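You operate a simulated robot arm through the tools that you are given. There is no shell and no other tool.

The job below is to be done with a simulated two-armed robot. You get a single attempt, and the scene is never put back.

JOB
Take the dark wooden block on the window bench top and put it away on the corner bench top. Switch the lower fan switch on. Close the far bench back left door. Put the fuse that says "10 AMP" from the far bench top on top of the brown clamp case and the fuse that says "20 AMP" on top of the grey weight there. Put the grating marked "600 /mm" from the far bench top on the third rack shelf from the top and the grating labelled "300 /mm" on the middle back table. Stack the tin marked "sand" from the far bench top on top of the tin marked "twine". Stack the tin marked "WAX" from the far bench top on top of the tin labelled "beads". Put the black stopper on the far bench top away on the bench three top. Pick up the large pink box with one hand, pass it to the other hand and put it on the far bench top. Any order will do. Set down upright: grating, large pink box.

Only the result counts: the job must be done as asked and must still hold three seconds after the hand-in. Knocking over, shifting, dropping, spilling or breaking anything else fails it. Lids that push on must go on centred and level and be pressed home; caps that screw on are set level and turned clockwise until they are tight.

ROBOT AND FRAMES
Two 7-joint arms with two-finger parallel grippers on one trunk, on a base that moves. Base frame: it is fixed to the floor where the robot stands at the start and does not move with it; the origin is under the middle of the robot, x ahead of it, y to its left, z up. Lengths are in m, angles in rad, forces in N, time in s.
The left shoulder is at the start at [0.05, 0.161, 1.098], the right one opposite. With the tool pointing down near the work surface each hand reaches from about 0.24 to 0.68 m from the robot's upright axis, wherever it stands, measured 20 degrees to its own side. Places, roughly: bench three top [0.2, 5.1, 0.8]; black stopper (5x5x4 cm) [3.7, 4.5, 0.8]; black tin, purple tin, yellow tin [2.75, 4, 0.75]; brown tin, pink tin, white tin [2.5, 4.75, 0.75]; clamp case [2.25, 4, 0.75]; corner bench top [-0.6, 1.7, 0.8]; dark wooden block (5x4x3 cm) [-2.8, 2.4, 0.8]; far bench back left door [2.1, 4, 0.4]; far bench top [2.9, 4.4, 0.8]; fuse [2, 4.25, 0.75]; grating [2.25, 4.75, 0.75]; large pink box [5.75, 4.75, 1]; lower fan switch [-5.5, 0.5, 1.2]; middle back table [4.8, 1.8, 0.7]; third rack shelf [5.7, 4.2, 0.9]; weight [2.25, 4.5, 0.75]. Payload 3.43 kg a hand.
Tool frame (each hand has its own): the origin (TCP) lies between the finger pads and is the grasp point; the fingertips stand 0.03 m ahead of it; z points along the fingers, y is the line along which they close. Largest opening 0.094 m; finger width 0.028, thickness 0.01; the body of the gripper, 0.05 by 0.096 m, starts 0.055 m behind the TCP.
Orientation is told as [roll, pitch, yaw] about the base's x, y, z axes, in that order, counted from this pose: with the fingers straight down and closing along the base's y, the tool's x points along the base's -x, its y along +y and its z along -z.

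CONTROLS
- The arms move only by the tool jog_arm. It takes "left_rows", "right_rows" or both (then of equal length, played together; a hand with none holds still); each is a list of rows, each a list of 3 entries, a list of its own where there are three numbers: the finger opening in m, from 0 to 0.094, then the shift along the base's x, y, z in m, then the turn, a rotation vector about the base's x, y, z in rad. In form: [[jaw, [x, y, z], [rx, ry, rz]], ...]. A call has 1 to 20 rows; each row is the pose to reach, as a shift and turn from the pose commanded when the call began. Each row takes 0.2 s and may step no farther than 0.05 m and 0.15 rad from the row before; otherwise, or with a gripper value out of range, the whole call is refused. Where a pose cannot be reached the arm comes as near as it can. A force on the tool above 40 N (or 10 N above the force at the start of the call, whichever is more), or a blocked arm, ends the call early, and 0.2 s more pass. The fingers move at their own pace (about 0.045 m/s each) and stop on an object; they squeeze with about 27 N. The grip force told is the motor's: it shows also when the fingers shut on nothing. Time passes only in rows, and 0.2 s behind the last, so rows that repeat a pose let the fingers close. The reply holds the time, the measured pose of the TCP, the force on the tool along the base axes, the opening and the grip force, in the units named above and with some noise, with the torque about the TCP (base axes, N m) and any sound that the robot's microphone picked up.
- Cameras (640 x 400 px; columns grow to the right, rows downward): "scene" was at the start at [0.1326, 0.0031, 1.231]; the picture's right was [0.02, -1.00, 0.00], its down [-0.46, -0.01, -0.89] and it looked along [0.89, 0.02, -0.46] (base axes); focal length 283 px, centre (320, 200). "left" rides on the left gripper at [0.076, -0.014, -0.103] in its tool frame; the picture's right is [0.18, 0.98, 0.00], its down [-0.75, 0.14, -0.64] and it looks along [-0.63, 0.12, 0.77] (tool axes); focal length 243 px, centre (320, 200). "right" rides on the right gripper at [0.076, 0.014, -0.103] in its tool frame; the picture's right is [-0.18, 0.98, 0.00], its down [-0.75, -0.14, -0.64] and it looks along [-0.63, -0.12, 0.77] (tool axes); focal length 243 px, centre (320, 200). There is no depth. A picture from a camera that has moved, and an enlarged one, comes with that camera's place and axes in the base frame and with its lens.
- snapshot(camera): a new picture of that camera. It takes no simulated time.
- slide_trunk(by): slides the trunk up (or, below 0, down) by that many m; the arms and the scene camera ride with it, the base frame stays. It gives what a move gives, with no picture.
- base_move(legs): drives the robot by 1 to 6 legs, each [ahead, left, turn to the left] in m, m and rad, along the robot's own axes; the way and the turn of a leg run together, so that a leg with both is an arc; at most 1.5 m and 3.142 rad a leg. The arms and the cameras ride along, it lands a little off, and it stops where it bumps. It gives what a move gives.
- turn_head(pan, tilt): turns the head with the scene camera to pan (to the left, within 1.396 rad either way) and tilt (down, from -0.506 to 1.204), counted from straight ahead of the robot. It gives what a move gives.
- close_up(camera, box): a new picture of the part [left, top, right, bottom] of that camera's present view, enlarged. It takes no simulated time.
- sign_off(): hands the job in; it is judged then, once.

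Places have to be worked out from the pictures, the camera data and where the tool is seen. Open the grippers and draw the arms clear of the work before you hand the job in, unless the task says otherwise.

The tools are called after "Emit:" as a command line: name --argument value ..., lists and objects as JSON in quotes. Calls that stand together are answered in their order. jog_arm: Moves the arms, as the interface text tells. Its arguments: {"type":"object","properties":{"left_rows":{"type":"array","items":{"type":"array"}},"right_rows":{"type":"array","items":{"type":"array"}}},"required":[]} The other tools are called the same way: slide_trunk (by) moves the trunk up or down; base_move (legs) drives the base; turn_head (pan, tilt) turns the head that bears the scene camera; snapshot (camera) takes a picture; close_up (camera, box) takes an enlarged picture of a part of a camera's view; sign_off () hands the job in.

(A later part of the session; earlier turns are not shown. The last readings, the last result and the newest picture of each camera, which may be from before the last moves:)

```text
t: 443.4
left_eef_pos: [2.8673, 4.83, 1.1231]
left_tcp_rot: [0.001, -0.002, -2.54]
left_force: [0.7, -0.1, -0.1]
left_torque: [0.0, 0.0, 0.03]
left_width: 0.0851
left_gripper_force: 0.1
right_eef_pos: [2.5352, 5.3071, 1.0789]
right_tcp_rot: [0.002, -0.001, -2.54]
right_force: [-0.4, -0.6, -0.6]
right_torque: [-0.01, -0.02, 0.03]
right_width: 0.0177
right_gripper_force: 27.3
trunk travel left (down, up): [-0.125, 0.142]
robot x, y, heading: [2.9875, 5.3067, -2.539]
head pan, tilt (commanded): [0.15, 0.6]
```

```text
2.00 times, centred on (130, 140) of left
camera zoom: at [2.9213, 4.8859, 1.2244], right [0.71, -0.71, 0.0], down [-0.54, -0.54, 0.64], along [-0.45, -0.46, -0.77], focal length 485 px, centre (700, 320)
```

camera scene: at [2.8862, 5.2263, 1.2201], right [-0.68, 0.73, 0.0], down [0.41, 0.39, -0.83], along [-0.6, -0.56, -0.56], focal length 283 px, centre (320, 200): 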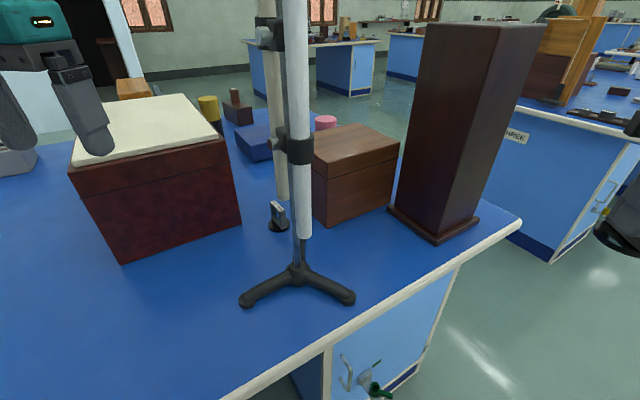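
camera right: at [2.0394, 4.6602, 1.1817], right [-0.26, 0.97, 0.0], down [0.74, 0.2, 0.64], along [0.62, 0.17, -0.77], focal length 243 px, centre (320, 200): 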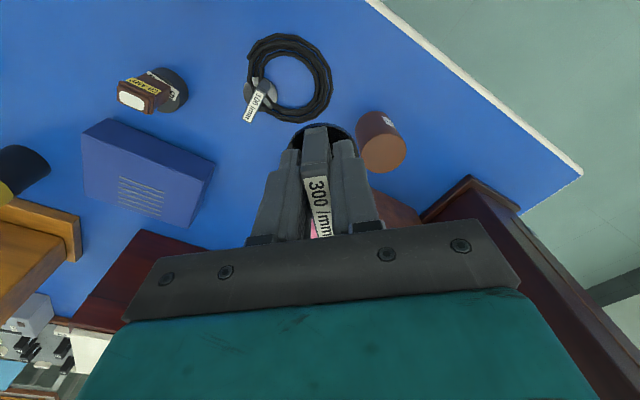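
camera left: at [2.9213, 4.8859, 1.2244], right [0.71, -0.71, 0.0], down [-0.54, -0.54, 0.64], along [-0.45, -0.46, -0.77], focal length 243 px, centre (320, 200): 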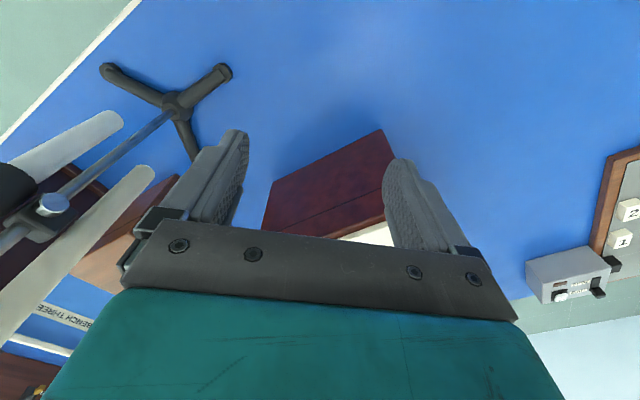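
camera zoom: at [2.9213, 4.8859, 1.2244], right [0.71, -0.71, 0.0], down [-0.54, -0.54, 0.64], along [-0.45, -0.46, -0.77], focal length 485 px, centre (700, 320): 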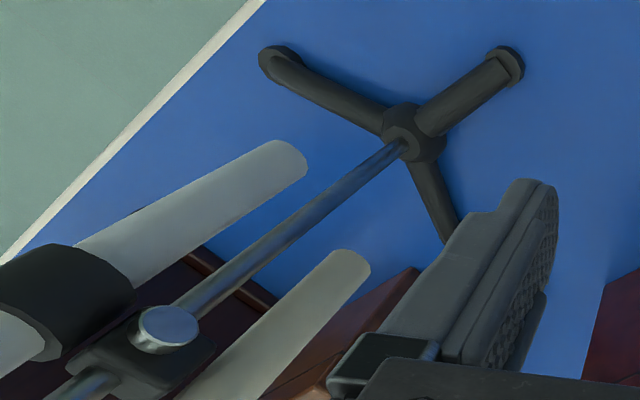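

Refined: grating at (2.584, 4.815), tubes at (2.647,4.920) and (2.661,4.981). I'll grip the posts with the hand turned (closing along base y) and tilted ~26°, wrist toward +x. First the yaw.

Emit:
jog_arm --left_rows '[[0.078, [0, 0, 0], [0, 0, -0.12]], [0.078, [0, 0, 0], [0, 0, -0.24]], [0.078, [0, 0, 0], [0, 0, -0.36]], [0.078, [0, 0, 0], [0, 0, -0.48]], [0.078, [0, 0, 0], [0, 0, -0.6016]]]'

Emit:
jog_arm --left_rows '[[0.078, [0, 0, 0], [0, 0.115, 0]], [0.078, [0, 0, 0], [0, 0.23, 0]], [0.078, [0, 0, 0], [0, 0.345, 0]], [0.078, [0, 0, 0], [0, 0.46, 0]], [0.078, [0, 0, 0], [0, 0.46, 0]]]'

Emit:
snapshot --camera "scene"

Emit:
snapshot --camera "left"

```text
t: 444.6
left_eef_pos: [2.8673, 4.8296, 1.1232]
left_tcp_rot: [0.003, -0.001, 3.139]
left_force: [-0.4, -0.9, -0.1]
left_torque: [-0.01, 0.0, -0.01]
left_width: 0.0779
left_gripper_force: 0.1
right_eef_pos: [2.5362, 5.3078, 1.0786]
right_tcp_rot: [0.001, -0.002, -2.539]
right_force: [-0.1, -0.4, -1.4]
right_torque: [0.01, 0.01, 0.01]
right_width: 0.0177
right_gripper_force: 27.3
trunk travel left (down, up): [-0.125, 0.142]
robot x, y, heading: [2.9839, 5.3103, -2.539]
head pan, tilt (commanded): [0.15, 0.6]
```

```text
t: 445.8
left_eef_pos: [2.868, 4.8288, 1.1225]
left_tcp_rot: [0.002, -0.464, -3.141]
left_force: [0.2, -1.0, -0.5]
left_torque: [-0.03, 0.04, 0.02]
left_width: 0.078
left_gripper_force: 0.0
right_eef_pos: [2.5358, 5.3067, 1.0781]
right_tcp_rot: [0.0, -0.002, -2.538]
right_force: [0.0, -0.7, -0.8]
right_torque: [0.0, 0.01, 0.01]
right_width: 0.0179
right_gripper_force: 26.8
trunk travel left (down, up): [-0.125, 0.142]
robot x, y, heading: [2.9805, 5.3105, -2.538]
head pan, tilt (commanded): [0.15, 0.6]
```

```text
taken
camera scene: at [2.8861, 5.2263, 1.2201], right [-0.68, 0.73, 0.0], down [0.41, 0.39, -0.83], along [-0.6, -0.56, -0.57], focal length 283 px, centre (320, 200)
```

scene: 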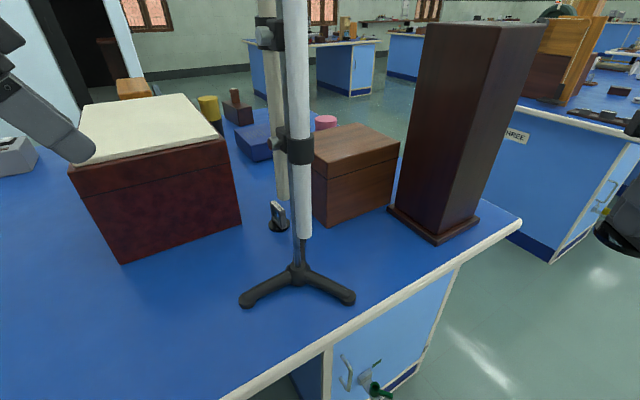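

```text
taken
camera left: at [2.9805, 4.8451, 1.1795], right [0.17, -0.98, -0.08], down [-0.39, -0.14, 0.91], along [-0.91, -0.12, -0.4], focal length 243 px, centre (320, 200)
```

left: 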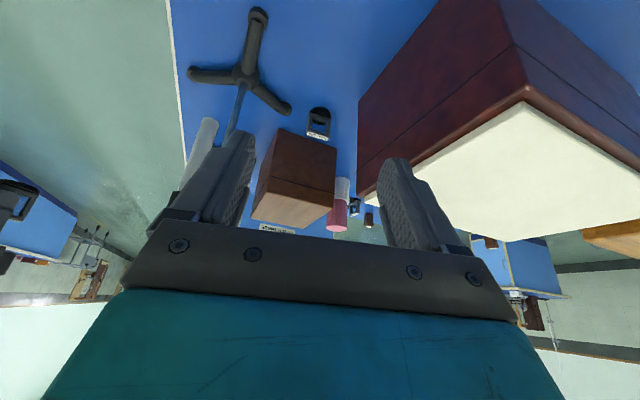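

The tilted left camera sees the 600 /mm grating centred with good clearance on both sides. I move in toward it at z≈1.0.

Emit:
jog_arm --left_rows '[[0.078, [-0.04, -0.0023, -0.0175], [0, 0, 0]], [0.078, [-0.08, -0.0047, -0.035], [0, 0, 0]], [0.078, [-0.12, -0.007, -0.0525], [0, 0, 0]], [0.078, [-0.16, -0.0093, -0.07], [0, 0, 0]], [0.078, [-0.2, -0.0117, -0.0875], [0, 0, 0]], [0.078, [-0.235, -0.014, -0.105], [0, 0, 0]], [0.078, [-0.268, -0.0163, -0.1225], [0, 0, 0]], [0.078, [-0.268, -0.0163, -0.1225], [0, 0, 0]]]'

Emit:
snapshot --camera "left"

Emit:
snapshot --camera "scene"

```text
t: 447.6
left_eef_pos: [2.5986, 4.8126, 0.9992]
left_tcp_rot: [0.002, -0.46, -3.139]
left_force: [0.0, -0.8, -0.2]
left_torque: [0.01, 0.02, 0.02]
left_width: 0.078
left_gripper_force: 0.0
right_eef_pos: [2.5361, 5.3079, 1.0797]
right_tcp_rot: [0.0, -0.002, -2.54]
right_force: [0.3, -0.2, -1.0]
right_torque: [0.01, -0.02, -0.02]
right_width: 0.0179
right_gripper_force: 26.8
trunk travel left (down, up): [-0.125, 0.142]
robot x, y, heading: [2.9821, 5.3096, -2.54]
head pan, tilt (commanded): [0.15, 0.6]
```

```text
taken
camera left: at [2.712, 4.8289, 1.0575], right [0.17, -0.98, -0.08], down [-0.39, -0.14, 0.91], along [-0.91, -0.12, -0.41], focal length 243 px, centre (320, 200)
```

left: 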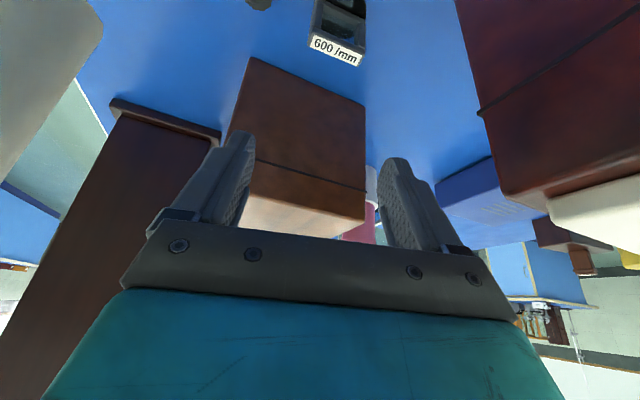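

```text
taken
camera scene: at [2.8863, 5.2263, 1.2201], right [-0.68, 0.73, 0.0], down [0.41, 0.39, -0.83], along [-0.6, -0.56, -0.56], focal length 283 px, centre (320, 200)
```

scene: 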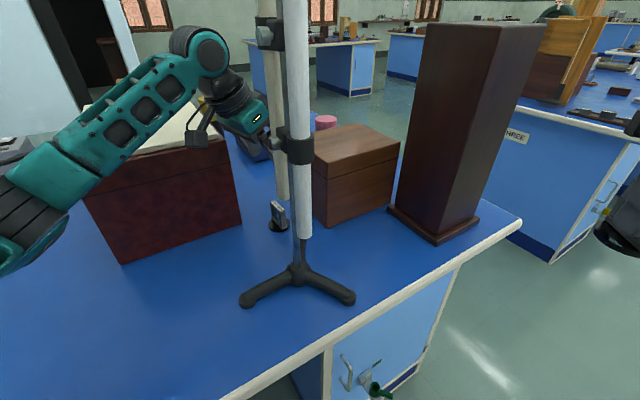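

I align laterally to (2.5856, 4.8076) and descend to z≈0.92 for a check.

Emit:
jog_arm --left_rows '[[0.078, [-0.013, -0.005, 0], [0, 0, 0]], [0.078, [-0.013, -0.005, -0.04], [0, 0, 0]], [0.078, [-0.013, -0.005, -0.075], [0, 0, 0]], [0.078, [-0.013, -0.005, -0.075], [0, 0, 0]]]'

Emit:
snapshot --camera "left"

Emit:
close_up --camera "scene" --box '[170, 80, 350, 240]'

```text
t: 448.6
left_eef_pos: [2.5868, 4.808, 0.9246]
left_tcp_rot: [0.0, -0.46, -3.139]
left_force: [0.3, 0.1, -0.3]
left_torque: [-0.01, 0.02, -0.01]
left_width: 0.0779
left_gripper_force: 0.0
right_eef_pos: [2.5357, 5.3062, 1.079]
right_tcp_rot: [0.001, -0.002, -2.539]
right_force: [0.4, -0.1, -0.6]
right_torque: [0.0, -0.01, 0.01]
right_width: 0.0179
right_gripper_force: 27.0
trunk travel left (down, up): [-0.125, 0.142]
robot x, y, heading: [2.9843, 5.3055, -2.536]
head pan, tilt (commanded): [0.15, 0.6]
```

```text
taken
camera left: at [2.7005, 4.8233, 0.9819], right [0.17, -0.98, -0.08], down [-0.39, -0.14, 0.91], along [-0.91, -0.12, -0.41], focal length 243 px, centre (320, 200)
```

left: 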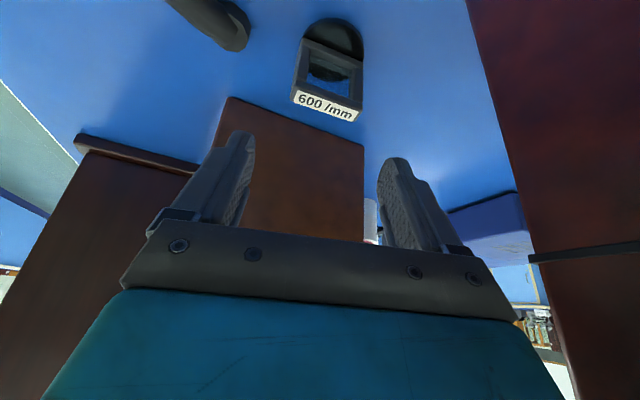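

```text
2.50 times, centred on (260, 160) of scene
camera zoom: at [2.8862, 5.2263, 1.2201], right [-0.68, 0.73, 0.0], down [0.41, 0.39, -0.83], along [-0.6, -0.56, -0.56], focal length 708 px, centre (470, 300)
```

zoom: 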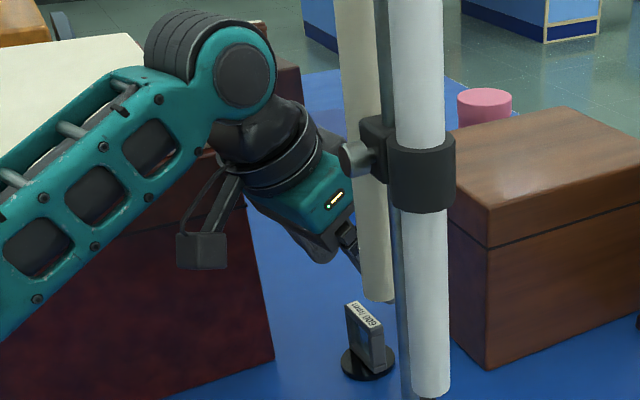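

Everything is clear and centred. I descend to z≈0.857 and close on the posts.

Emit:
jog_arm --left_rows '[[0.078, [0, 0, -0.03], [0, 0, 0]], [0.078, [0, 0, -0.055], [0, 0, 0]], [0.078, [0, 0, -0.0676], [0, 0, 0]], [0.03, [0, 0, -0.0676], [0, 0, 0]], [0.03, [0, 0, -0.0676], [0, 0, 0]], [0.03, [0, 0, -0.0676], [0, 0, 0]]]'

Emit:
snapshot --camera "left"

Emit:
close_up --camera "scene" --box '[170, 120, 350, 280]'

```text
t: 450.0
left_eef_pos: [2.586, 4.8078, 0.8573]
left_tcp_rot: [0.0, -0.462, -3.14]
left_force: [0.5, 0.3, -0.1]
left_torque: [-0.01, 0.04, 0.01]
left_width: 0.0508
left_gripper_force: 26.8
right_eef_pos: [2.536, 5.3057, 1.0791]
right_tcp_rot: [-0.001, -0.003, -2.538]
right_force: [0.5, 1.2, 0.2]
right_torque: [0.01, 0.01, -0.01]
right_width: 0.0178
right_gripper_force: 26.2
trunk travel left (down, up): [-0.125, 0.142]
robot x, y, heading: [2.9826, 5.3075, -2.539]
head pan, tilt (commanded): [0.15, 0.6]
```

```text
taken
camera left: at [2.7001, 4.8237, 0.9149], right [0.17, -0.98, -0.08], down [-0.39, -0.14, 0.91], along [-0.91, -0.12, -0.41], focal length 243 px, centre (320, 200)
```

left: 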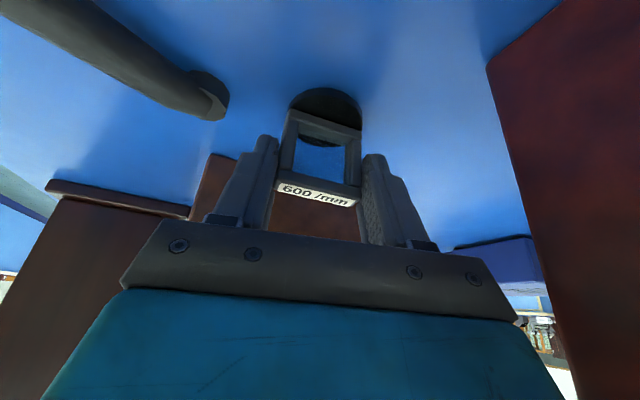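

```text
2.50 times, centred on (260, 200) of scene
camera zoom: at [2.8862, 5.2263, 1.2201], right [-0.68, 0.73, 0.0], down [0.41, 0.39, -0.83], along [-0.6, -0.56, -0.56], focal length 708 px, centre (470, 200)
```

zoom: 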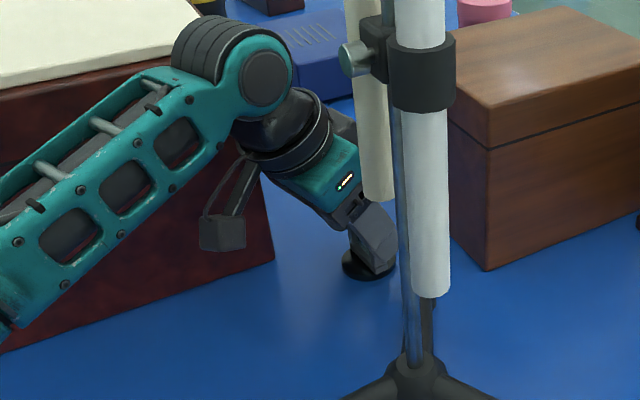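

The 600 /mm grating is gripped (0.051). I lift straight up and retrace the path out.

Emit:
jog_arm --left_rows '[[0.03, [0, 0, 0.03], [0, 0, 0]], [0.03, [0, 0, 0.07], [0, 0, 0]], [0.03, [0, 0, 0.11], [0, 0, 0]], [0.03, [0.005, 0.002, 0.142], [0, 0, 0]], [0.03, [0.045, 0.007, 0.16], [0, 0, 0]], [0.03, [0.085, 0.009, 0.178], [0, 0, 0]], [0.03, [0.125, 0.012, 0.195], [0, 0, 0]], [0.03, [0.165, 0.014, 0.213], [0, 0, 0]], [0.03, [0.205, 0.016, 0.23], [0, 0, 0]], [0.03, [0.245, 0.019, 0.248], [0, 0, 0]], [0.03, [0.281, 0.021, 0.265], [0, 0, 0]]]'

Emit:
snapshot --camera "scene"

Emit:
snapshot --camera "left"

```text
t: 452.4
left_eef_pos: [2.868, 4.8303, 1.1237]
left_tcp_rot: [0.001, -0.459, -3.143]
left_force: [0.9, 0.2, -1.2]
left_torque: [-0.01, -0.02, -0.01]
left_width: 0.0507
left_gripper_force: 26.8
right_eef_pos: [2.5366, 5.306, 1.0792]
right_tcp_rot: [0.0, -0.001, -2.54]
right_force: [0.3, 0.2, -1.0]
right_torque: [-0.02, 0.02, 0.01]
right_width: 0.0176
right_gripper_force: 26.6
trunk travel left (down, up): [-0.125, 0.142]
robot x, y, heading: [2.9835, 5.3074, -2.539]
head pan, tilt (commanded): [0.15, 0.6]
```

```text
taken
camera scene: at [2.8866, 5.2264, 1.2201], right [-0.68, 0.73, 0.0], down [0.41, 0.39, -0.83], along [-0.6, -0.56, -0.56], focal length 283 px, centre (320, 200)
```

scene: 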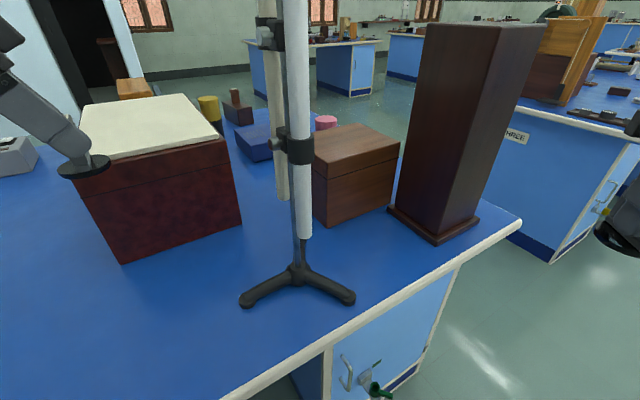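

```text
taken
camera left: at [2.9808, 4.8454, 1.1814], right [0.17, -0.98, -0.08], down [-0.39, -0.14, 0.91], along [-0.91, -0.12, -0.41], focal length 243 px, centre (320, 200)
```

left: 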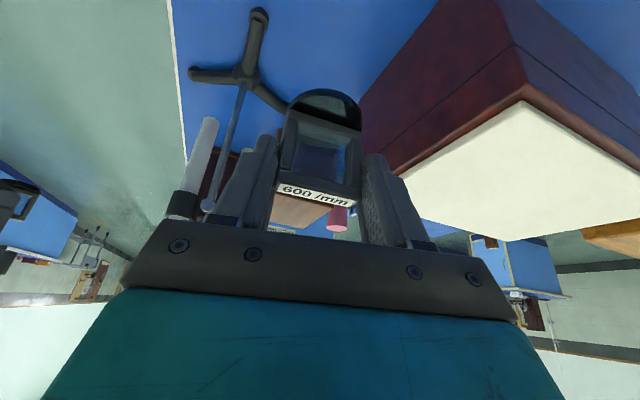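

Both gratings are in hand. I back away, restore the left wrist yaw (keeping the forward tilt), and turn toward the rack.

Emit:
base_move --legs '[[-0.2, -0.177, 0]]'

Emit:
jog_arm --left_rows '[[0.03, [-0.0159, 0.0231, 0], [0, 0, 0.12]], [0.03, [-0.0318, 0.0461, 0], [0, 0, 0.24]], [0.03, [-0.0476, 0.0692, 0], [0, 0, 0.36]], [0.03, [-0.0635, 0.0922, 0], [0, 0, 0.48]], [0.03, [-0.0794, 0.1153, 0], [0, 0, 0.6]]]'

Emit:
base_move --legs '[[0, 0.1, 2.266]]'

Emit:
turn_head --pan 0.0 --tilt 0.3

Emit:
snapshot --camera "scene"

```text
t: 454.6
left_eef_pos: [2.9319, 5.0868, 1.1235]
left_tcp_rot: [0.0, -0.461, -3.137]
left_force: [0.0, 0.1, -0.7]
left_torque: [0.0, -0.02, -0.01]
left_width: 0.0508
left_gripper_force: 27.3
right_eef_pos: [2.6022, 5.5632, 1.0787]
right_tcp_rot: [0.002, -0.002, -2.539]
right_force: [0.3, 0.1, -1.0]
right_torque: [-0.01, 0.01, -0.02]
right_width: 0.0179
right_gripper_force: 26.8
trunk travel left (down, up): [-0.125, 0.142]
robot x, y, heading: [3.0455, 5.565, -2.534]
head pan, tilt (commanded): [0.15, 0.6]
```

```text
t: 455.8
left_eef_pos: [2.8526, 5.2016, 1.1255]
left_tcp_rot: [0.001, -0.462, -2.536]
left_force: [-0.3, 0.7, -1.8]
left_torque: [-0.05, -0.01, 0.01]
left_width: 0.0506
left_gripper_force: 27.3
right_eef_pos: [2.6011, 5.562, 1.0768]
right_tcp_rot: [0.003, 0.0, -2.54]
right_force: [0.5, 0.7, -0.6]
right_torque: [-0.01, -0.02, 0.02]
right_width: 0.0177
right_gripper_force: 26.7
trunk travel left (down, up): [-0.125, 0.142]
robot x, y, heading: [3.0487, 5.5702, -2.537]
head pan, tilt (commanded): [0.15, 0.6]
```

```text
t: 461.5
left_eef_pos: [3.5313, 5.6557, 1.1243]
left_tcp_rot: [0.0, -0.461, -0.29]
left_force: [-1.2, -0.2, -0.2]
left_torque: [0.0, 0.03, -0.02]
left_width: 0.0507
left_gripper_force: 26.6
right_eef_pos: [3.4082, 5.2331, 1.08]
right_tcp_rot: [-0.001, -0.002, -0.29]
right_force: [0.3, 0.3, -0.8]
right_torque: [0.0, 0.05, 0.01]
right_width: 0.0177
right_gripper_force: 27.3
trunk travel left (down, up): [-0.125, 0.142]
robot x, y, heading: [3.1252, 5.5802, -0.288]
head pan, tilt (commanded): [0.15, 0.6]
```

```text
t: 462.3
left_eef_pos: [3.5316, 5.6557, 1.1253]
left_tcp_rot: [0.001, -0.459, -0.291]
left_force: [0.4, 0.7, -0.6]
left_torque: [-0.01, 0.04, 0.03]
left_width: 0.0506
left_gripper_force: 27.4
right_eef_pos: [3.4091, 5.2323, 1.0785]
right_tcp_rot: [0.003, -0.002, -0.289]
right_force: [-0.2, 0.3, -1.3]
right_torque: [-0.01, 0.0, -0.03]
right_width: 0.018
right_gripper_force: 26.9
trunk travel left (down, up): [-0.125, 0.142]
robot x, y, heading: [3.1272, 5.5762, -0.288]
head pan, tilt (commanded): [0.0, 0.3]
```

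```text
taken
camera scene: at [3.2555, 5.5414, 1.2475], right [-0.28, -0.96, 0.0], down [-0.28, 0.08, -0.96], along [0.92, -0.27, -0.3], focal length 283 px, centre (320, 200)
```

scene: 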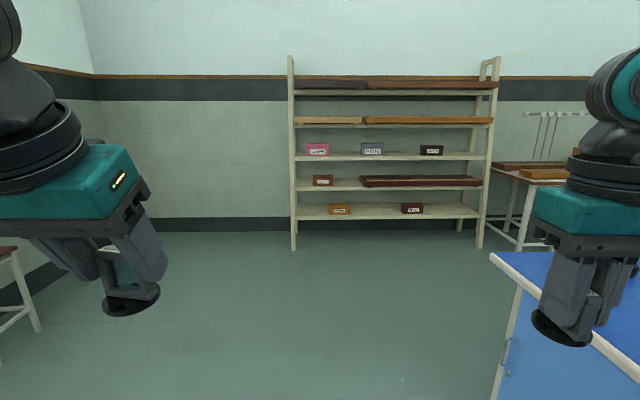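

I see the rack frontally: five shelves, the third one with LAMPS (pink), PADS and WEIGHTS. I zoom in.

Emit:
close_up --camera "scene" --box '[280, 50, 510, 200]'

Emit:
base_move --legs '[[1.5, 0, 0]]'

Emit:
snapshot --camera "scene"

```text
2.67 times, centred on (395, 125) of scene
camera zoom: at [3.2555, 5.5414, 1.2475], right [-0.28, -0.96, 0.0], down [-0.28, 0.08, -0.96], along [0.92, -0.27, -0.3], focal length 756 px, centre (120, 400)
```

zoom: 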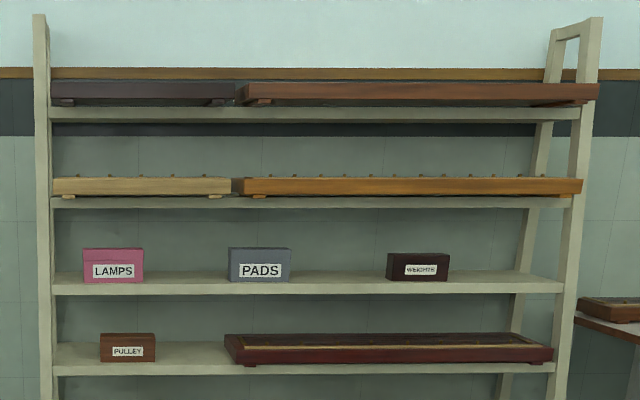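

```text
t: 469.7
left_eef_pos: [4.9545, 5.2143, 1.1236]
left_tcp_rot: [0.001, -0.461, -0.305]
left_force: [0.4, 0.0, -1.3]
left_torque: [0.03, 0.02, -0.02]
left_width: 0.0502
left_gripper_force: 26.7
right_eef_pos: [4.825, 4.7934, 1.0782]
right_tcp_rot: [0.002, -0.001, -0.306]
right_force: [-0.7, -0.8, -1.4]
right_torque: [0.01, 0.01, -0.01]
right_width: 0.0181
right_gripper_force: 26.9
trunk travel left (down, up): [-0.125, 0.142]
robot x, y, heading: [4.549, 5.1472, -0.306]
head pan, tilt (commanded): [0.0, 0.3]
```

```text
taken
camera scene: at [4.6775, 5.1056, 1.2475], right [-0.3, -0.95, 0.0], down [-0.28, 0.09, -0.96], along [0.91, -0.29, -0.3], focal length 283 px, centre (320, 200)
```

scene: 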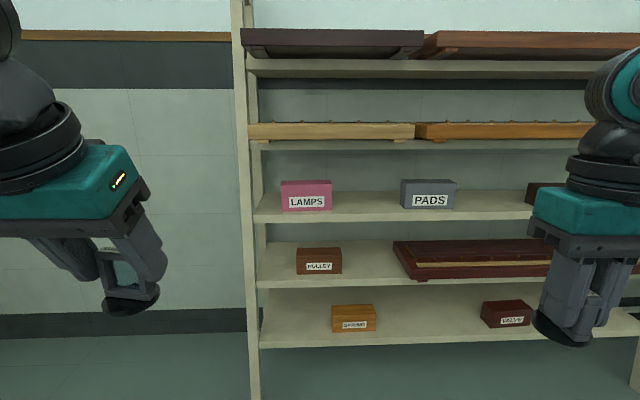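

Emit:
close_up --camera "scene" --box '[230, 110, 470, 260]'

```text
2.67 times, centred on (350, 185) of scene
camera zoom: at [4.6775, 5.1056, 1.2475], right [-0.3, -0.95, 0.0], down [-0.28, 0.09, -0.96], along [0.91, -0.29, -0.3], focal length 756 px, centre (240, 240)
```

zoom: 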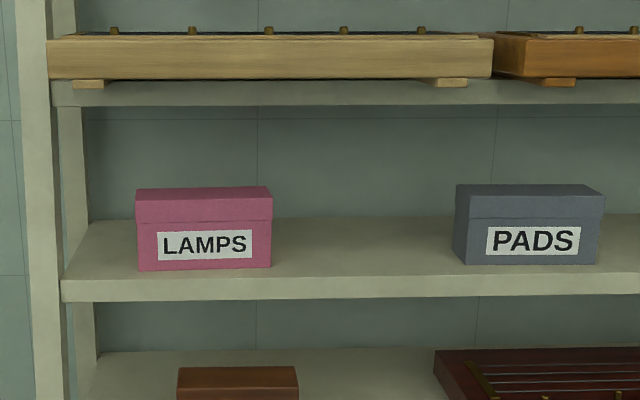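

Shelf 3's surface is at z≈0.87, its front edge at u≈7.33, with a free stretch between PADS and WEIGHTS. I drive there facing the rack.

Emit:
base_move --legs '[[0.35, 0, 0.033], [0, -0.96, 0]]'

Emit:
turn_head --pan 0.1 --tilt 0.25

Emit:
snapshot --camera "scene"

Emit:
snapshot --camera "left"

```text
t: 480.3
left_eef_pos: [5.026, 4.1992, 1.1239]
left_tcp_rot: [-0.001, -0.46, -0.278]
left_force: [-0.9, 0.4, -0.7]
left_torque: [0.0, -0.01, 0.01]
left_width: 0.0503
left_gripper_force: 26.9
right_eef_pos: [4.9069, 3.7755, 1.0786]
right_tcp_rot: [0.001, -0.002, -0.279]
right_force: [-0.3, -0.1, -1.0]
right_torque: [0.0, -0.02, -0.03]
right_width: 0.0179
right_gripper_force: 27.1
trunk travel left (down, up): [-0.125, 0.142]
robot x, y, heading: [4.6232, 4.116, -0.276]
head pan, tilt (commanded): [0.0, 0.3]
```

```text
t: 481.0
left_eef_pos: [5.0253, 4.1997, 1.1252]
left_tcp_rot: [0.0, -0.46, -0.281]
left_force: [-0.2, 0.3, -1.5]
left_torque: [0.02, 0.01, 0.0]
left_width: 0.0501
left_gripper_force: 27.0
right_eef_pos: [4.9069, 3.7763, 1.0776]
right_tcp_rot: [0.003, -0.003, -0.278]
right_force: [0.2, -0.3, -1.4]
right_torque: [0.0, 0.01, 0.0]
right_width: 0.0178
right_gripper_force: 27.0
trunk travel left (down, up): [-0.125, 0.142]
robot x, y, heading: [4.6253, 4.1187, -0.28]
head pan, tilt (commanded): [0.099, 0.25]
```

```text
taken
camera scene: at [4.7531, 4.0915, 1.2523], right [-0.18, -0.98, 0.0], down [-0.24, 0.04, -0.97], along [0.95, -0.17, -0.25], focal length 283 px, centre (320, 200)
```

scene: 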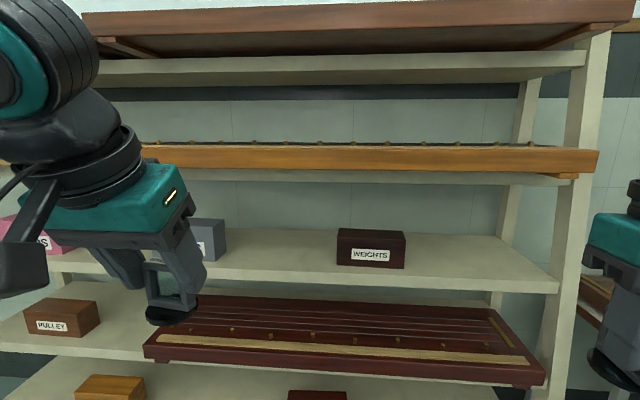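

```text
taken
camera left: at [4.9118, 4.2186, 1.1818], right [0.11, 0.99, -0.08], down [0.41, 0.03, 0.91], along [0.9, -0.14, -0.41], focal length 243 px, centre (320, 200)
```

left: 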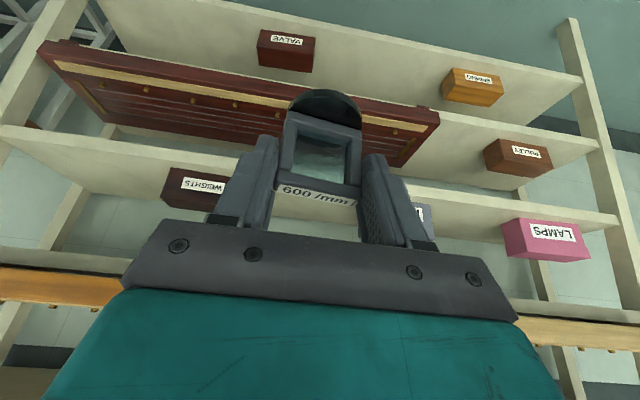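

Emit:
close_up --camera "left" --box '[0, 100, 240, 250]'

Emit:
close_up --camera "scene" --box '[180, 130, 420, 300]'

```text
2.67 times, centred on (120, 175) of left
camera zoom: at [4.9118, 4.2186, 1.1818], right [0.11, 0.99, -0.08], down [0.41, 0.03, 0.91], along [0.9, -0.14, -0.41], focal length 647 px, centre (853, 267)
```

zoom: 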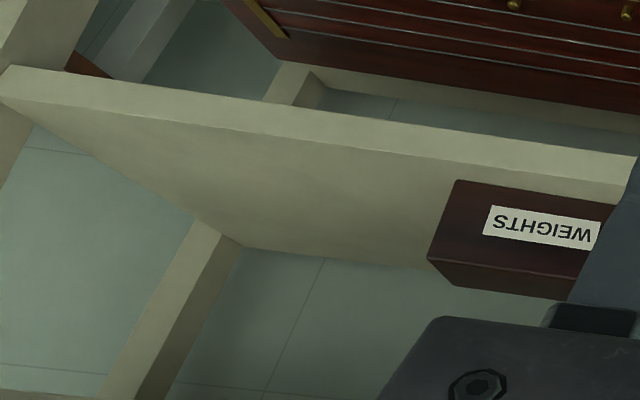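

```text
2.35 times, centred on (300, 215) of scene
camera zoom: at [4.7531, 4.0915, 1.2523], right [-0.18, -0.98, 0.0], down [-0.24, 0.04, -0.97], along [0.95, -0.17, -0.25], focal length 667 px, centre (367, 165)
```

zoom: 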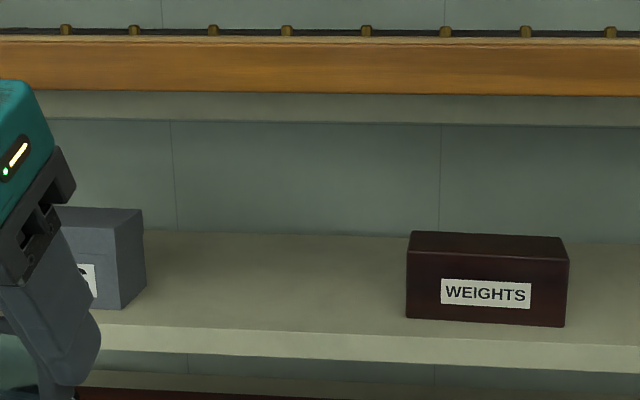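

Shelf 3's top is z≈0.866, front edge u≈7.345, shelf 2's underside z≈1.12. I drive 0.25 m ahead, then lower the left hand in front of the gap and look.

Emit:
base_move --legs '[[0.25, 0, 0.005]]'

Emit:
jog_arm --left_rows '[[0.03, [0, 0, -0.045], [0, 0, 0]], [0.03, [0, 0, -0.09], [0, 0, 0]], [0.03, [0, 0, -0.135], [0, 0, 0]], [0.03, [0, 0, -0.175], [0, 0, 0]]]'

Emit:
snapshot --camera "scene"

Emit:
snapshot --camera "left"

```text
t: 482.8
left_eef_pos: [5.2671, 4.1352, 1.1234]
left_tcp_rot: [0.0, -0.461, -0.271]
left_force: [0.5, -0.1, 0.7]
left_torque: [0.02, 0.03, 0.0]
left_width: 0.0499
left_gripper_force: 27.0
right_eef_pos: [5.1523, 3.7093, 1.0788]
right_tcp_rot: [0.0, 0.0, -0.27]
right_force: [-1.2, 0.0, -1.0]
right_torque: [-0.01, 0.03, -0.03]
right_width: 0.0177
right_gripper_force: 27.1
trunk travel left (down, up): [-0.125, 0.142]
robot x, y, heading: [4.8618, 4.0515, -0.264]
head pan, tilt (commanded): [0.099, 0.25]
```

```text
t: 483.8
left_eef_pos: [5.2662, 4.137, 0.9483]
left_tcp_rot: [0.0, -0.459, -0.272]
left_force: [-0.3, 0.3, -1.1]
left_torque: [-0.01, -0.02, 0.0]
left_width: 0.0504
left_gripper_force: 27.3
right_eef_pos: [5.1517, 3.7092, 1.0792]
right_tcp_rot: [-0.001, -0.001, -0.27]
right_force: [-0.4, 0.5, -0.7]
right_torque: [-0.01, 0.03, 0.03]
right_width: 0.0178
right_gripper_force: 27.2
trunk travel left (down, up): [-0.125, 0.142]
robot x, y, heading: [4.8629, 4.0509, -0.268]
head pan, tilt (commanded): [0.099, 0.25]
```

```text
taken
camera scene: at [4.9948, 4.0251, 1.2523], right [-0.17, -0.99, 0.0], down [-0.24, 0.04, -0.97], along [0.95, -0.16, -0.25], focal length 283 px, centre (320, 200)
```

scene: 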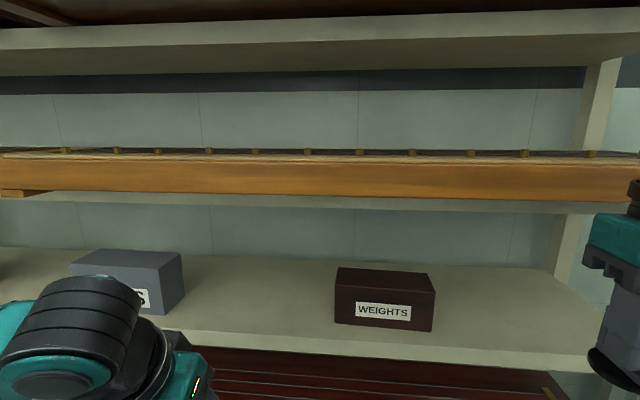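

```text
taken
camera left: at [5.1518, 4.1536, 1.0062], right [0.1, 0.99, -0.08], down [0.41, 0.03, 0.91], along [0.91, -0.13, -0.41], focal length 243 px, centre (320, 200)
```

left: 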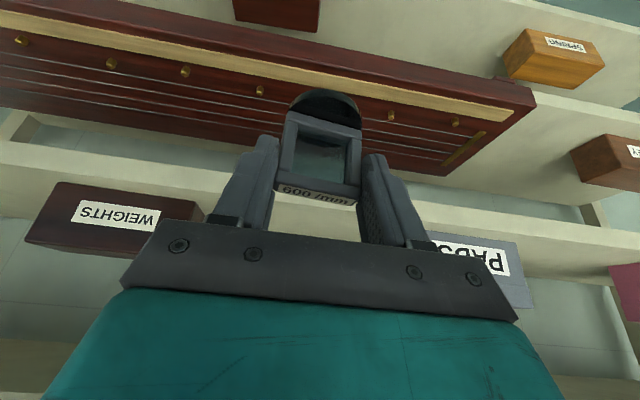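

Emit:
close_up --camera "scene" --box '[170, 250, 350, 380]'

```text
3.08 times, centred on (260, 315) of scene
camera zoom: at [4.9948, 4.0251, 1.2523], right [-0.17, -0.99, 0.0], down [-0.24, 0.04, -0.97], along [0.95, -0.16, -0.25], focal length 872 px, centre (505, -154)
```

zoom: 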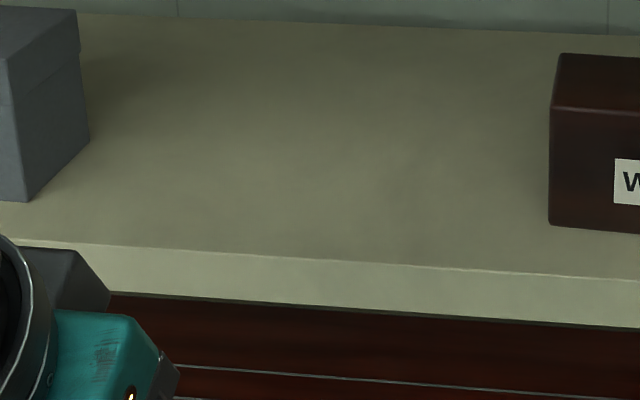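

The front edge at the target is u≈7.353. I advance the grating over the shelf, 2.3 cm above its surface, to 3.6 cm inside the edge.

Emit:
jog_arm --left_rows '[[0.03, [0.0387, -0.0102, 0], [0, 0, 0]], [0.03, [0.0774, -0.0203, 0], [0, 0, 0]], [0.03, [0.116, -0.0305, 0], [0, 0, 0]], [0.03, [0.1547, -0.0407, 0], [0, 0, 0]], [0.03, [0.1934, -0.0509, 0], [0, 0, 0]], [0.03, [0.2205, -0.058, 0], [0, 0, 0]], [0.03, [0.2395, -0.063, 0], [0, 0, 0]], [0.03, [0.2395, -0.063, 0], [0, 0, 0]]]'

Emit:
snapshot --camera "scene"

Emit:
snapshot --camera "left"

```text
t: 485.6
left_eef_pos: [5.507, 4.0716, 0.9455]
left_tcp_rot: [0.001, -0.454, -0.273]
left_force: [0.8, 0.5, -0.6]
left_torque: [0.02, 0.04, 0.01]
left_width: 0.0503
left_gripper_force: 27.0
right_eef_pos: [5.1503, 3.7098, 1.0785]
right_tcp_rot: [0.001, 0.0, -0.27]
right_force: [0.2, 0.7, -0.8]
right_torque: [0.01, -0.03, -0.02]
right_width: 0.0178
right_gripper_force: 26.7
trunk travel left (down, up): [-0.125, 0.142]
robot x, y, heading: [4.8627, 4.0503, -0.267]
head pan, tilt (commanded): [0.099, 0.25]
```

```text
taken
camera scene: at [4.9955, 4.0259, 1.2519], right [-0.17, -0.99, 0.0], down [-0.24, 0.04, -0.97], along [0.95, -0.16, -0.25], focal length 283 px, centre (320, 200)
```

scene: 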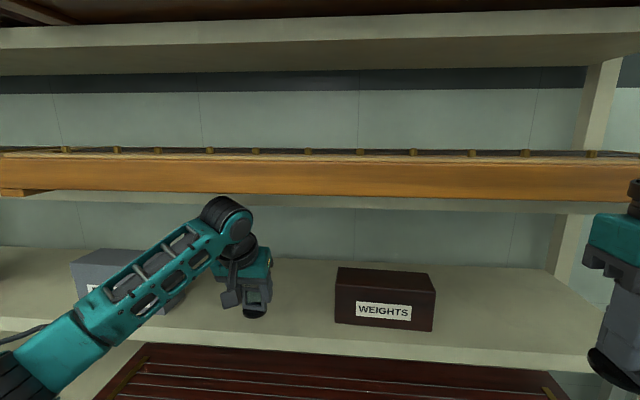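

```text
taken
camera left: at [5.3922, 4.0908, 1.0038], right [0.1, 0.99, -0.08], down [0.42, 0.03, 0.91], along [0.9, -0.13, -0.41], focal length 243 px, centre (320, 200)
```

left: 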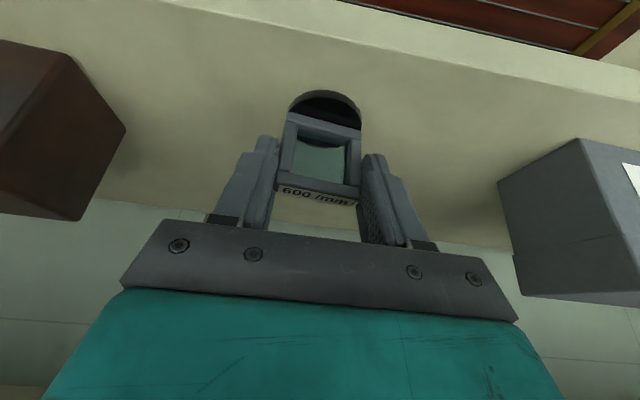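

The grating is above the shelf, inside the edge, with clearance to shelf 2. I lower it to contact.

Emit:
jog_arm --left_rows '[[0.03, [0, 0, -0.008], [0, 0, 0]], [0.03, [0, 0, -0.014], [0, 0, 0]], [0.03, [0, 0, -0.017], [0, 0, 0]], [0.03, [0, 0, -0.017], [0, 0, 0]]]'

Emit:
snapshot --camera "left"

Emit:
close_up --camera "scene" --box '[180, 180, 340, 350]'

```text
t: 486.6
left_eef_pos: [5.5066, 4.0735, 0.9321]
left_tcp_rot: [0.001, -0.461, -0.27]
left_force: [-0.7, -0.4, -0.6]
left_torque: [0.01, 0.02, 0.0]
left_width: 0.0502
left_gripper_force: 27.6
right_eef_pos: [5.1515, 3.7093, 1.0789]
right_tcp_rot: [0.001, -0.002, -0.27]
right_force: [-0.1, 0.4, -1.1]
right_torque: [0.0, 0.02, 0.04]
right_width: 0.0178
right_gripper_force: 27.0
trunk travel left (down, up): [-0.125, 0.142]
robot x, y, heading: [4.864, 4.0521, -0.27]
head pan, tilt (commanded): [0.099, 0.25]
```

```text
taken
camera left: at [5.3919, 4.0904, 0.9904], right [0.1, 0.99, -0.08], down [0.41, 0.03, 0.91], along [0.91, -0.13, -0.41], focal length 243 px, centre (320, 200)
```

left: 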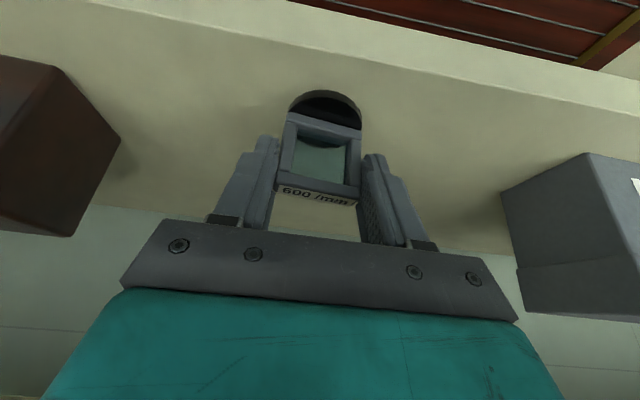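

```text
2.35 times, centred on (260, 265) of scene
camera zoom: at [4.9948, 4.0249, 1.2523], right [-0.17, -0.99, 0.0], down [-0.24, 0.04, -0.97], along [0.95, -0.16, -0.25], focal length 667 px, centre (461, 47)
```

zoom: 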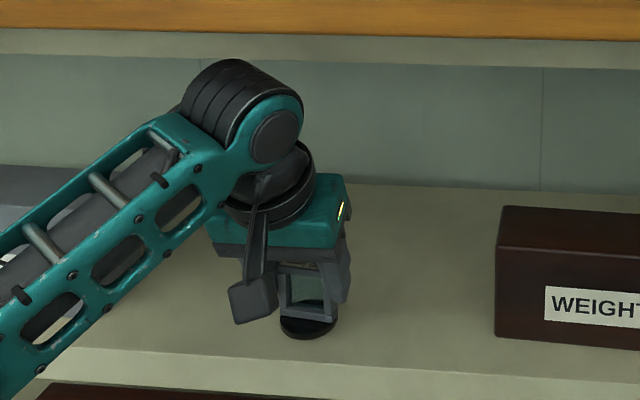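

Emit:
jog_arm --left_rows '[[0.03, [0, 0, -0.003], [0, 0, 0]], [0.03, [0, 0, -0.005], [0, 0, 0]], [0.03, [0, 0, -0.0065], [0, 0, 0]], [0.03, [0, 0, -0.0065], [0, 0, 0]]]'

```text
t: 487.6
left_eef_pos: [5.5052, 4.072, 0.9279]
left_tcp_rot: [0.0, -0.464, -0.271]
left_force: [0.0, 0.4, 6.9]
left_torque: [0.0, -0.15, 0.01]
left_width: 0.0502
left_gripper_force: 26.5
right_eef_pos: [5.1504, 3.7093, 1.0787]
right_tcp_rot: [0.004, -0.002, -0.271]
right_force: [-0.4, 0.0, -0.6]
right_torque: [0.02, -0.02, -0.01]
right_width: 0.018
right_gripper_force: 27.5
trunk travel left (down, up): [-0.125, 0.142]
robot x, y, heading: [4.8647, 4.0495, -0.266]
head pan, tilt (commanded): [0.099, 0.25]
```

Contact felt. I open the fingers and back the hand out.

Emit:
jog_arm --left_rows '[[0.03, [0, 0, 0.001], [0, 0, 0]], [0.06, [0, 0, 0.001], [0, 0, 0]], [0.08, [0, 0, 0.001], [0, 0, 0]], [0.08, [0, 0, 0.001], [0, 0, 0]], [0.08, [-0.0145, 0.0041, 0.012], [0, 0, 0]], [0.08, [-0.0433, 0.0121, 0.022], [0, 0, 0]], [0.08, [-0.0819, 0.023, 0.03], [0, 0, 0]], [0.08, [-0.1204, 0.0338, 0.03], [0, 0, 0]], [0.08, [-0.1589, 0.0446, 0.03], [0, 0, 0]], [0.08, [-0.1974, 0.0554, 0.05], [0, 0, 0]], [0.08, [-0.2359, 0.0662, 0.075], [0, 0, 0]]]'

Emit:
snapshot --camera "scene"

Emit:
snapshot --camera "left"

```text
t: 490.0
left_eef_pos: [5.2682, 4.14, 1.0015]
left_tcp_rot: [-0.001, -0.46, -0.268]
left_force: [0.5, -0.4, -0.3]
left_torque: [-0.05, -0.01, 0.03]
left_width: 0.0801
left_gripper_force: 0.0
right_eef_pos: [5.1505, 3.7092, 1.0787]
right_tcp_rot: [0.003, -0.001, -0.27]
right_force: [1.3, 0.1, -0.6]
right_torque: [0.01, 0.04, 0.0]
right_width: 0.0178
right_gripper_force: 26.9
trunk travel left (down, up): [-0.125, 0.142]
robot x, y, heading: [4.8636, 4.0498, -0.274]
head pan, tilt (commanded): [0.099, 0.25]
```

```text
taken
camera scene: at [4.9944, 4.0249, 1.2523], right [-0.17, -0.99, 0.0], down [-0.24, 0.04, -0.97], along [0.96, -0.16, -0.25], focal length 283 px, centre (320, 200)
```

scene: 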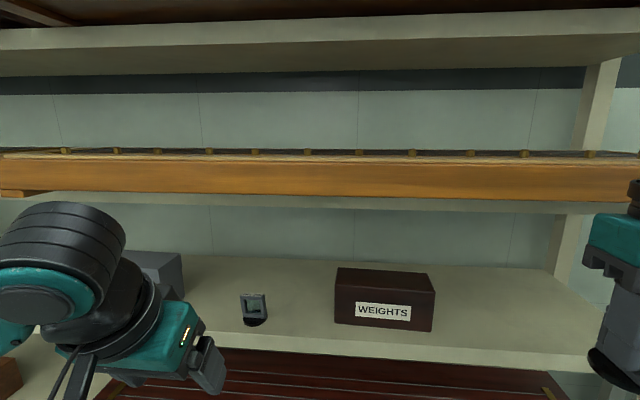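

```text
taken
camera left: at [5.1546, 4.1572, 1.0585], right [0.1, 0.99, -0.08], down [0.41, 0.03, 0.91], along [0.91, -0.13, -0.41], focal length 243 px, centre (320, 200)
```

left: 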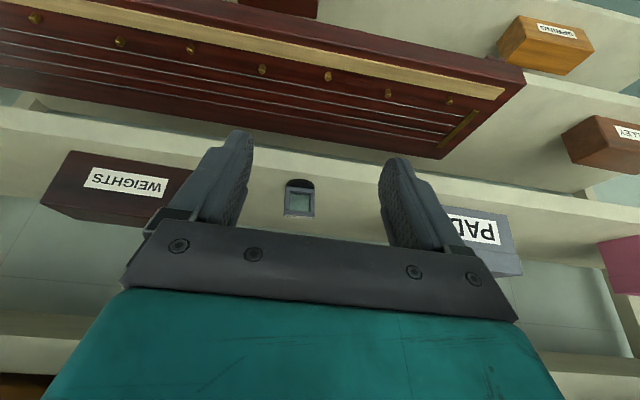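

The 600 /mm grating stands upright on the third shelf. I level the left hand, back off and go right along the end wall to the tables.

Emit:
jog_arm --left_rows '[[0.08, [-0.01, 0.003, 0.02], [0.0305, 0.1109, 0]], [0.08, [-0.015, 0.004, 0.04], [0.0609, 0.2218, 0]], [0.08, [-0.02, 0.005, 0.065], [0.0914, 0.3327, 0]], [0.08, [-0.02, 0.005, 0.09], [0.1218, 0.4436, 0]], [0.08, [-0.02, 0.005, 0.09], [0.1218, 0.4436, 0]]]'

Emit:
base_move --legs '[[-0.4, 0, 0], [0, -1.2, 0], [0, -0.7, 0]]'

Emit:
turn_head --pan 0.0 --tilt 0.4

Emit:
snapshot --camera "scene"

```text
t: 491.2
left_eef_pos: [5.2504, 4.1446, 1.0896]
left_tcp_rot: [0.0, 0.001, -0.271]
left_force: [0.3, -0.1, -0.5]
left_torque: [-0.01, 0.0, -0.01]
left_width: 0.08
left_gripper_force: 0.1
right_eef_pos: [5.1508, 3.7097, 1.079]
right_tcp_rot: [0.0, -0.001, -0.27]
right_force: [0.8, -0.1, -1.2]
right_torque: [-0.03, 0.02, -0.01]
right_width: 0.0177
right_gripper_force: 26.6
trunk travel left (down, up): [-0.125, 0.142]
robot x, y, heading: [4.8628, 4.05, -0.268]
head pan, tilt (commanded): [0.099, 0.25]
```

```text
t: 510.3
left_eef_pos: [4.3565, 2.4134, 1.0911]
left_tcp_rot: [0.0, -0.001, -0.266]
left_force: [1.5, -0.2, -0.9]
left_torque: [0.01, -0.04, 0.03]
left_width: 0.08
left_gripper_force: 0.0
right_eef_pos: [4.2592, 1.9789, 1.0795]
right_tcp_rot: [0.002, -0.002, -0.267]
right_force: [-1.3, 0.8, -1.2]
right_torque: [0.0, 0.0, 0.01]
right_width: 0.0176
right_gripper_force: 27.6
trunk travel left (down, up): [-0.125, 0.142]
robot x, y, heading: [3.9694, 2.3158, -0.271]
head pan, tilt (commanded): [0.099, 0.25]
```

```text
t: 511.0
left_eef_pos: [4.3568, 2.4143, 1.0912]
left_tcp_rot: [0.0, -0.001, -0.266]
left_force: [-0.4, -0.1, -0.3]
left_torque: [0.04, 0.02, 0.04]
left_width: 0.0799
left_gripper_force: 0.0
right_eef_pos: [4.2596, 1.9792, 1.0781]
right_tcp_rot: [0.001, -0.002, -0.268]
right_force: [0.2, 0.0, -1.3]
right_torque: [0.01, 0.01, 0.04]
right_width: 0.0177
right_gripper_force: 27.2
trunk travel left (down, up): [-0.125, 0.142]
robot x, y, heading: [3.9725, 2.3201, -0.264]
head pan, tilt (commanded): [0.0, 0.4]
```

```text
taken
camera scene: at [4.0988, 2.2848, 1.2384], right [-0.26, -0.96, 0.0], down [-0.38, 0.1, -0.92], along [0.89, -0.24, -0.39], focal length 283 px, centre (320, 200)
```

scene: 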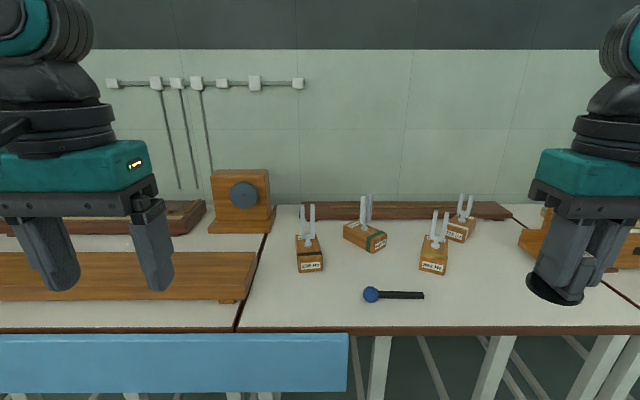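

The middle table holds the tuning-fork blocks and a mallet; there's free space on its front right. I shift right 0.2 and ahead 0.17.

Emit:
base_move --legs '[[0, -0.2, 0], [0.17, 0, 0]]'

Emit:
turn_head --pan -0.1 --tilt 0.6

Emit:
snapshot --camera "scene"

Emit:
snapshot --camera "right"

```text
t: 514.5
left_eef_pos: [4.4674, 2.1785, 1.0903]
left_tcp_rot: [0.0, 0.0, -0.267]
left_force: [-0.8, 0.5, -0.2]
left_torque: [0.02, -0.05, -0.02]
left_width: 0.0799
left_gripper_force: 0.2
right_eef_pos: [4.3689, 1.742, 1.0787]
right_tcp_rot: [0.002, 0.0, -0.265]
right_force: [-0.4, -0.4, -0.3]
right_torque: [0.04, 0.02, 0.0]
right_width: 0.0178
right_gripper_force: 27.3
trunk travel left (down, up): [-0.125, 0.142]
robot x, y, heading: [4.0842, 2.0819, -0.267]
head pan, tilt (commanded): [0.0, 0.4]
```

```text
t: 515.2
left_eef_pos: [4.4662, 2.1782, 1.0904]
left_tcp_rot: [0.001, -0.001, -0.267]
left_force: [-0.2, 0.1, 0.8]
left_torque: [0.02, -0.01, -0.02]
left_width: 0.08
left_gripper_force: 0.1
right_eef_pos: [4.3688, 1.7428, 1.0785]
right_tcp_rot: [0.0, -0.003, -0.266]
right_force: [0.1, 0.4, -1.3]
right_torque: [-0.02, -0.01, -0.01]
right_width: 0.0182
right_gripper_force: 27.1
trunk travel left (down, up): [-0.125, 0.142]
robot x, y, heading: [4.0795, 2.0835, -0.264]
head pan, tilt (commanded): [-0.099, 0.6]
```

```text
taken
camera scene: at [4.2027, 2.0414, 1.2201], right [-0.36, -0.93, 0.0], down [-0.53, 0.2, -0.83], along [0.77, -0.3, -0.56], focal length 283 px, centre (320, 200)
```

scene: 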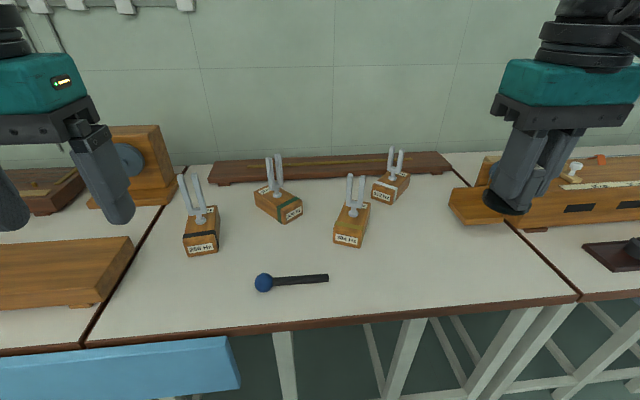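

```text
taken
camera right: at [4.2988, 1.7759, 1.1816], right [0.44, 0.9, 0.0], down [0.69, -0.34, 0.64], along [0.58, -0.28, -0.77], focal length 243 px, centre (320, 200)
```

right: 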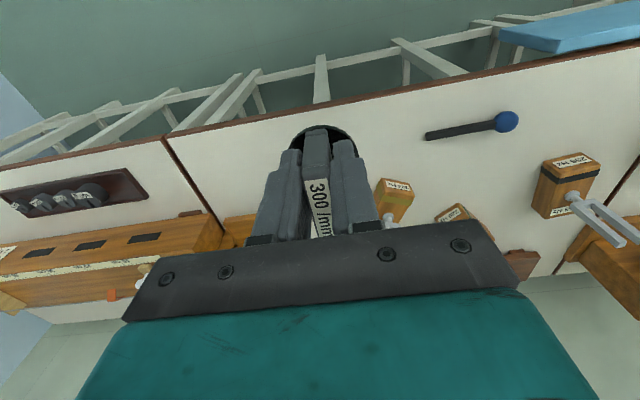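

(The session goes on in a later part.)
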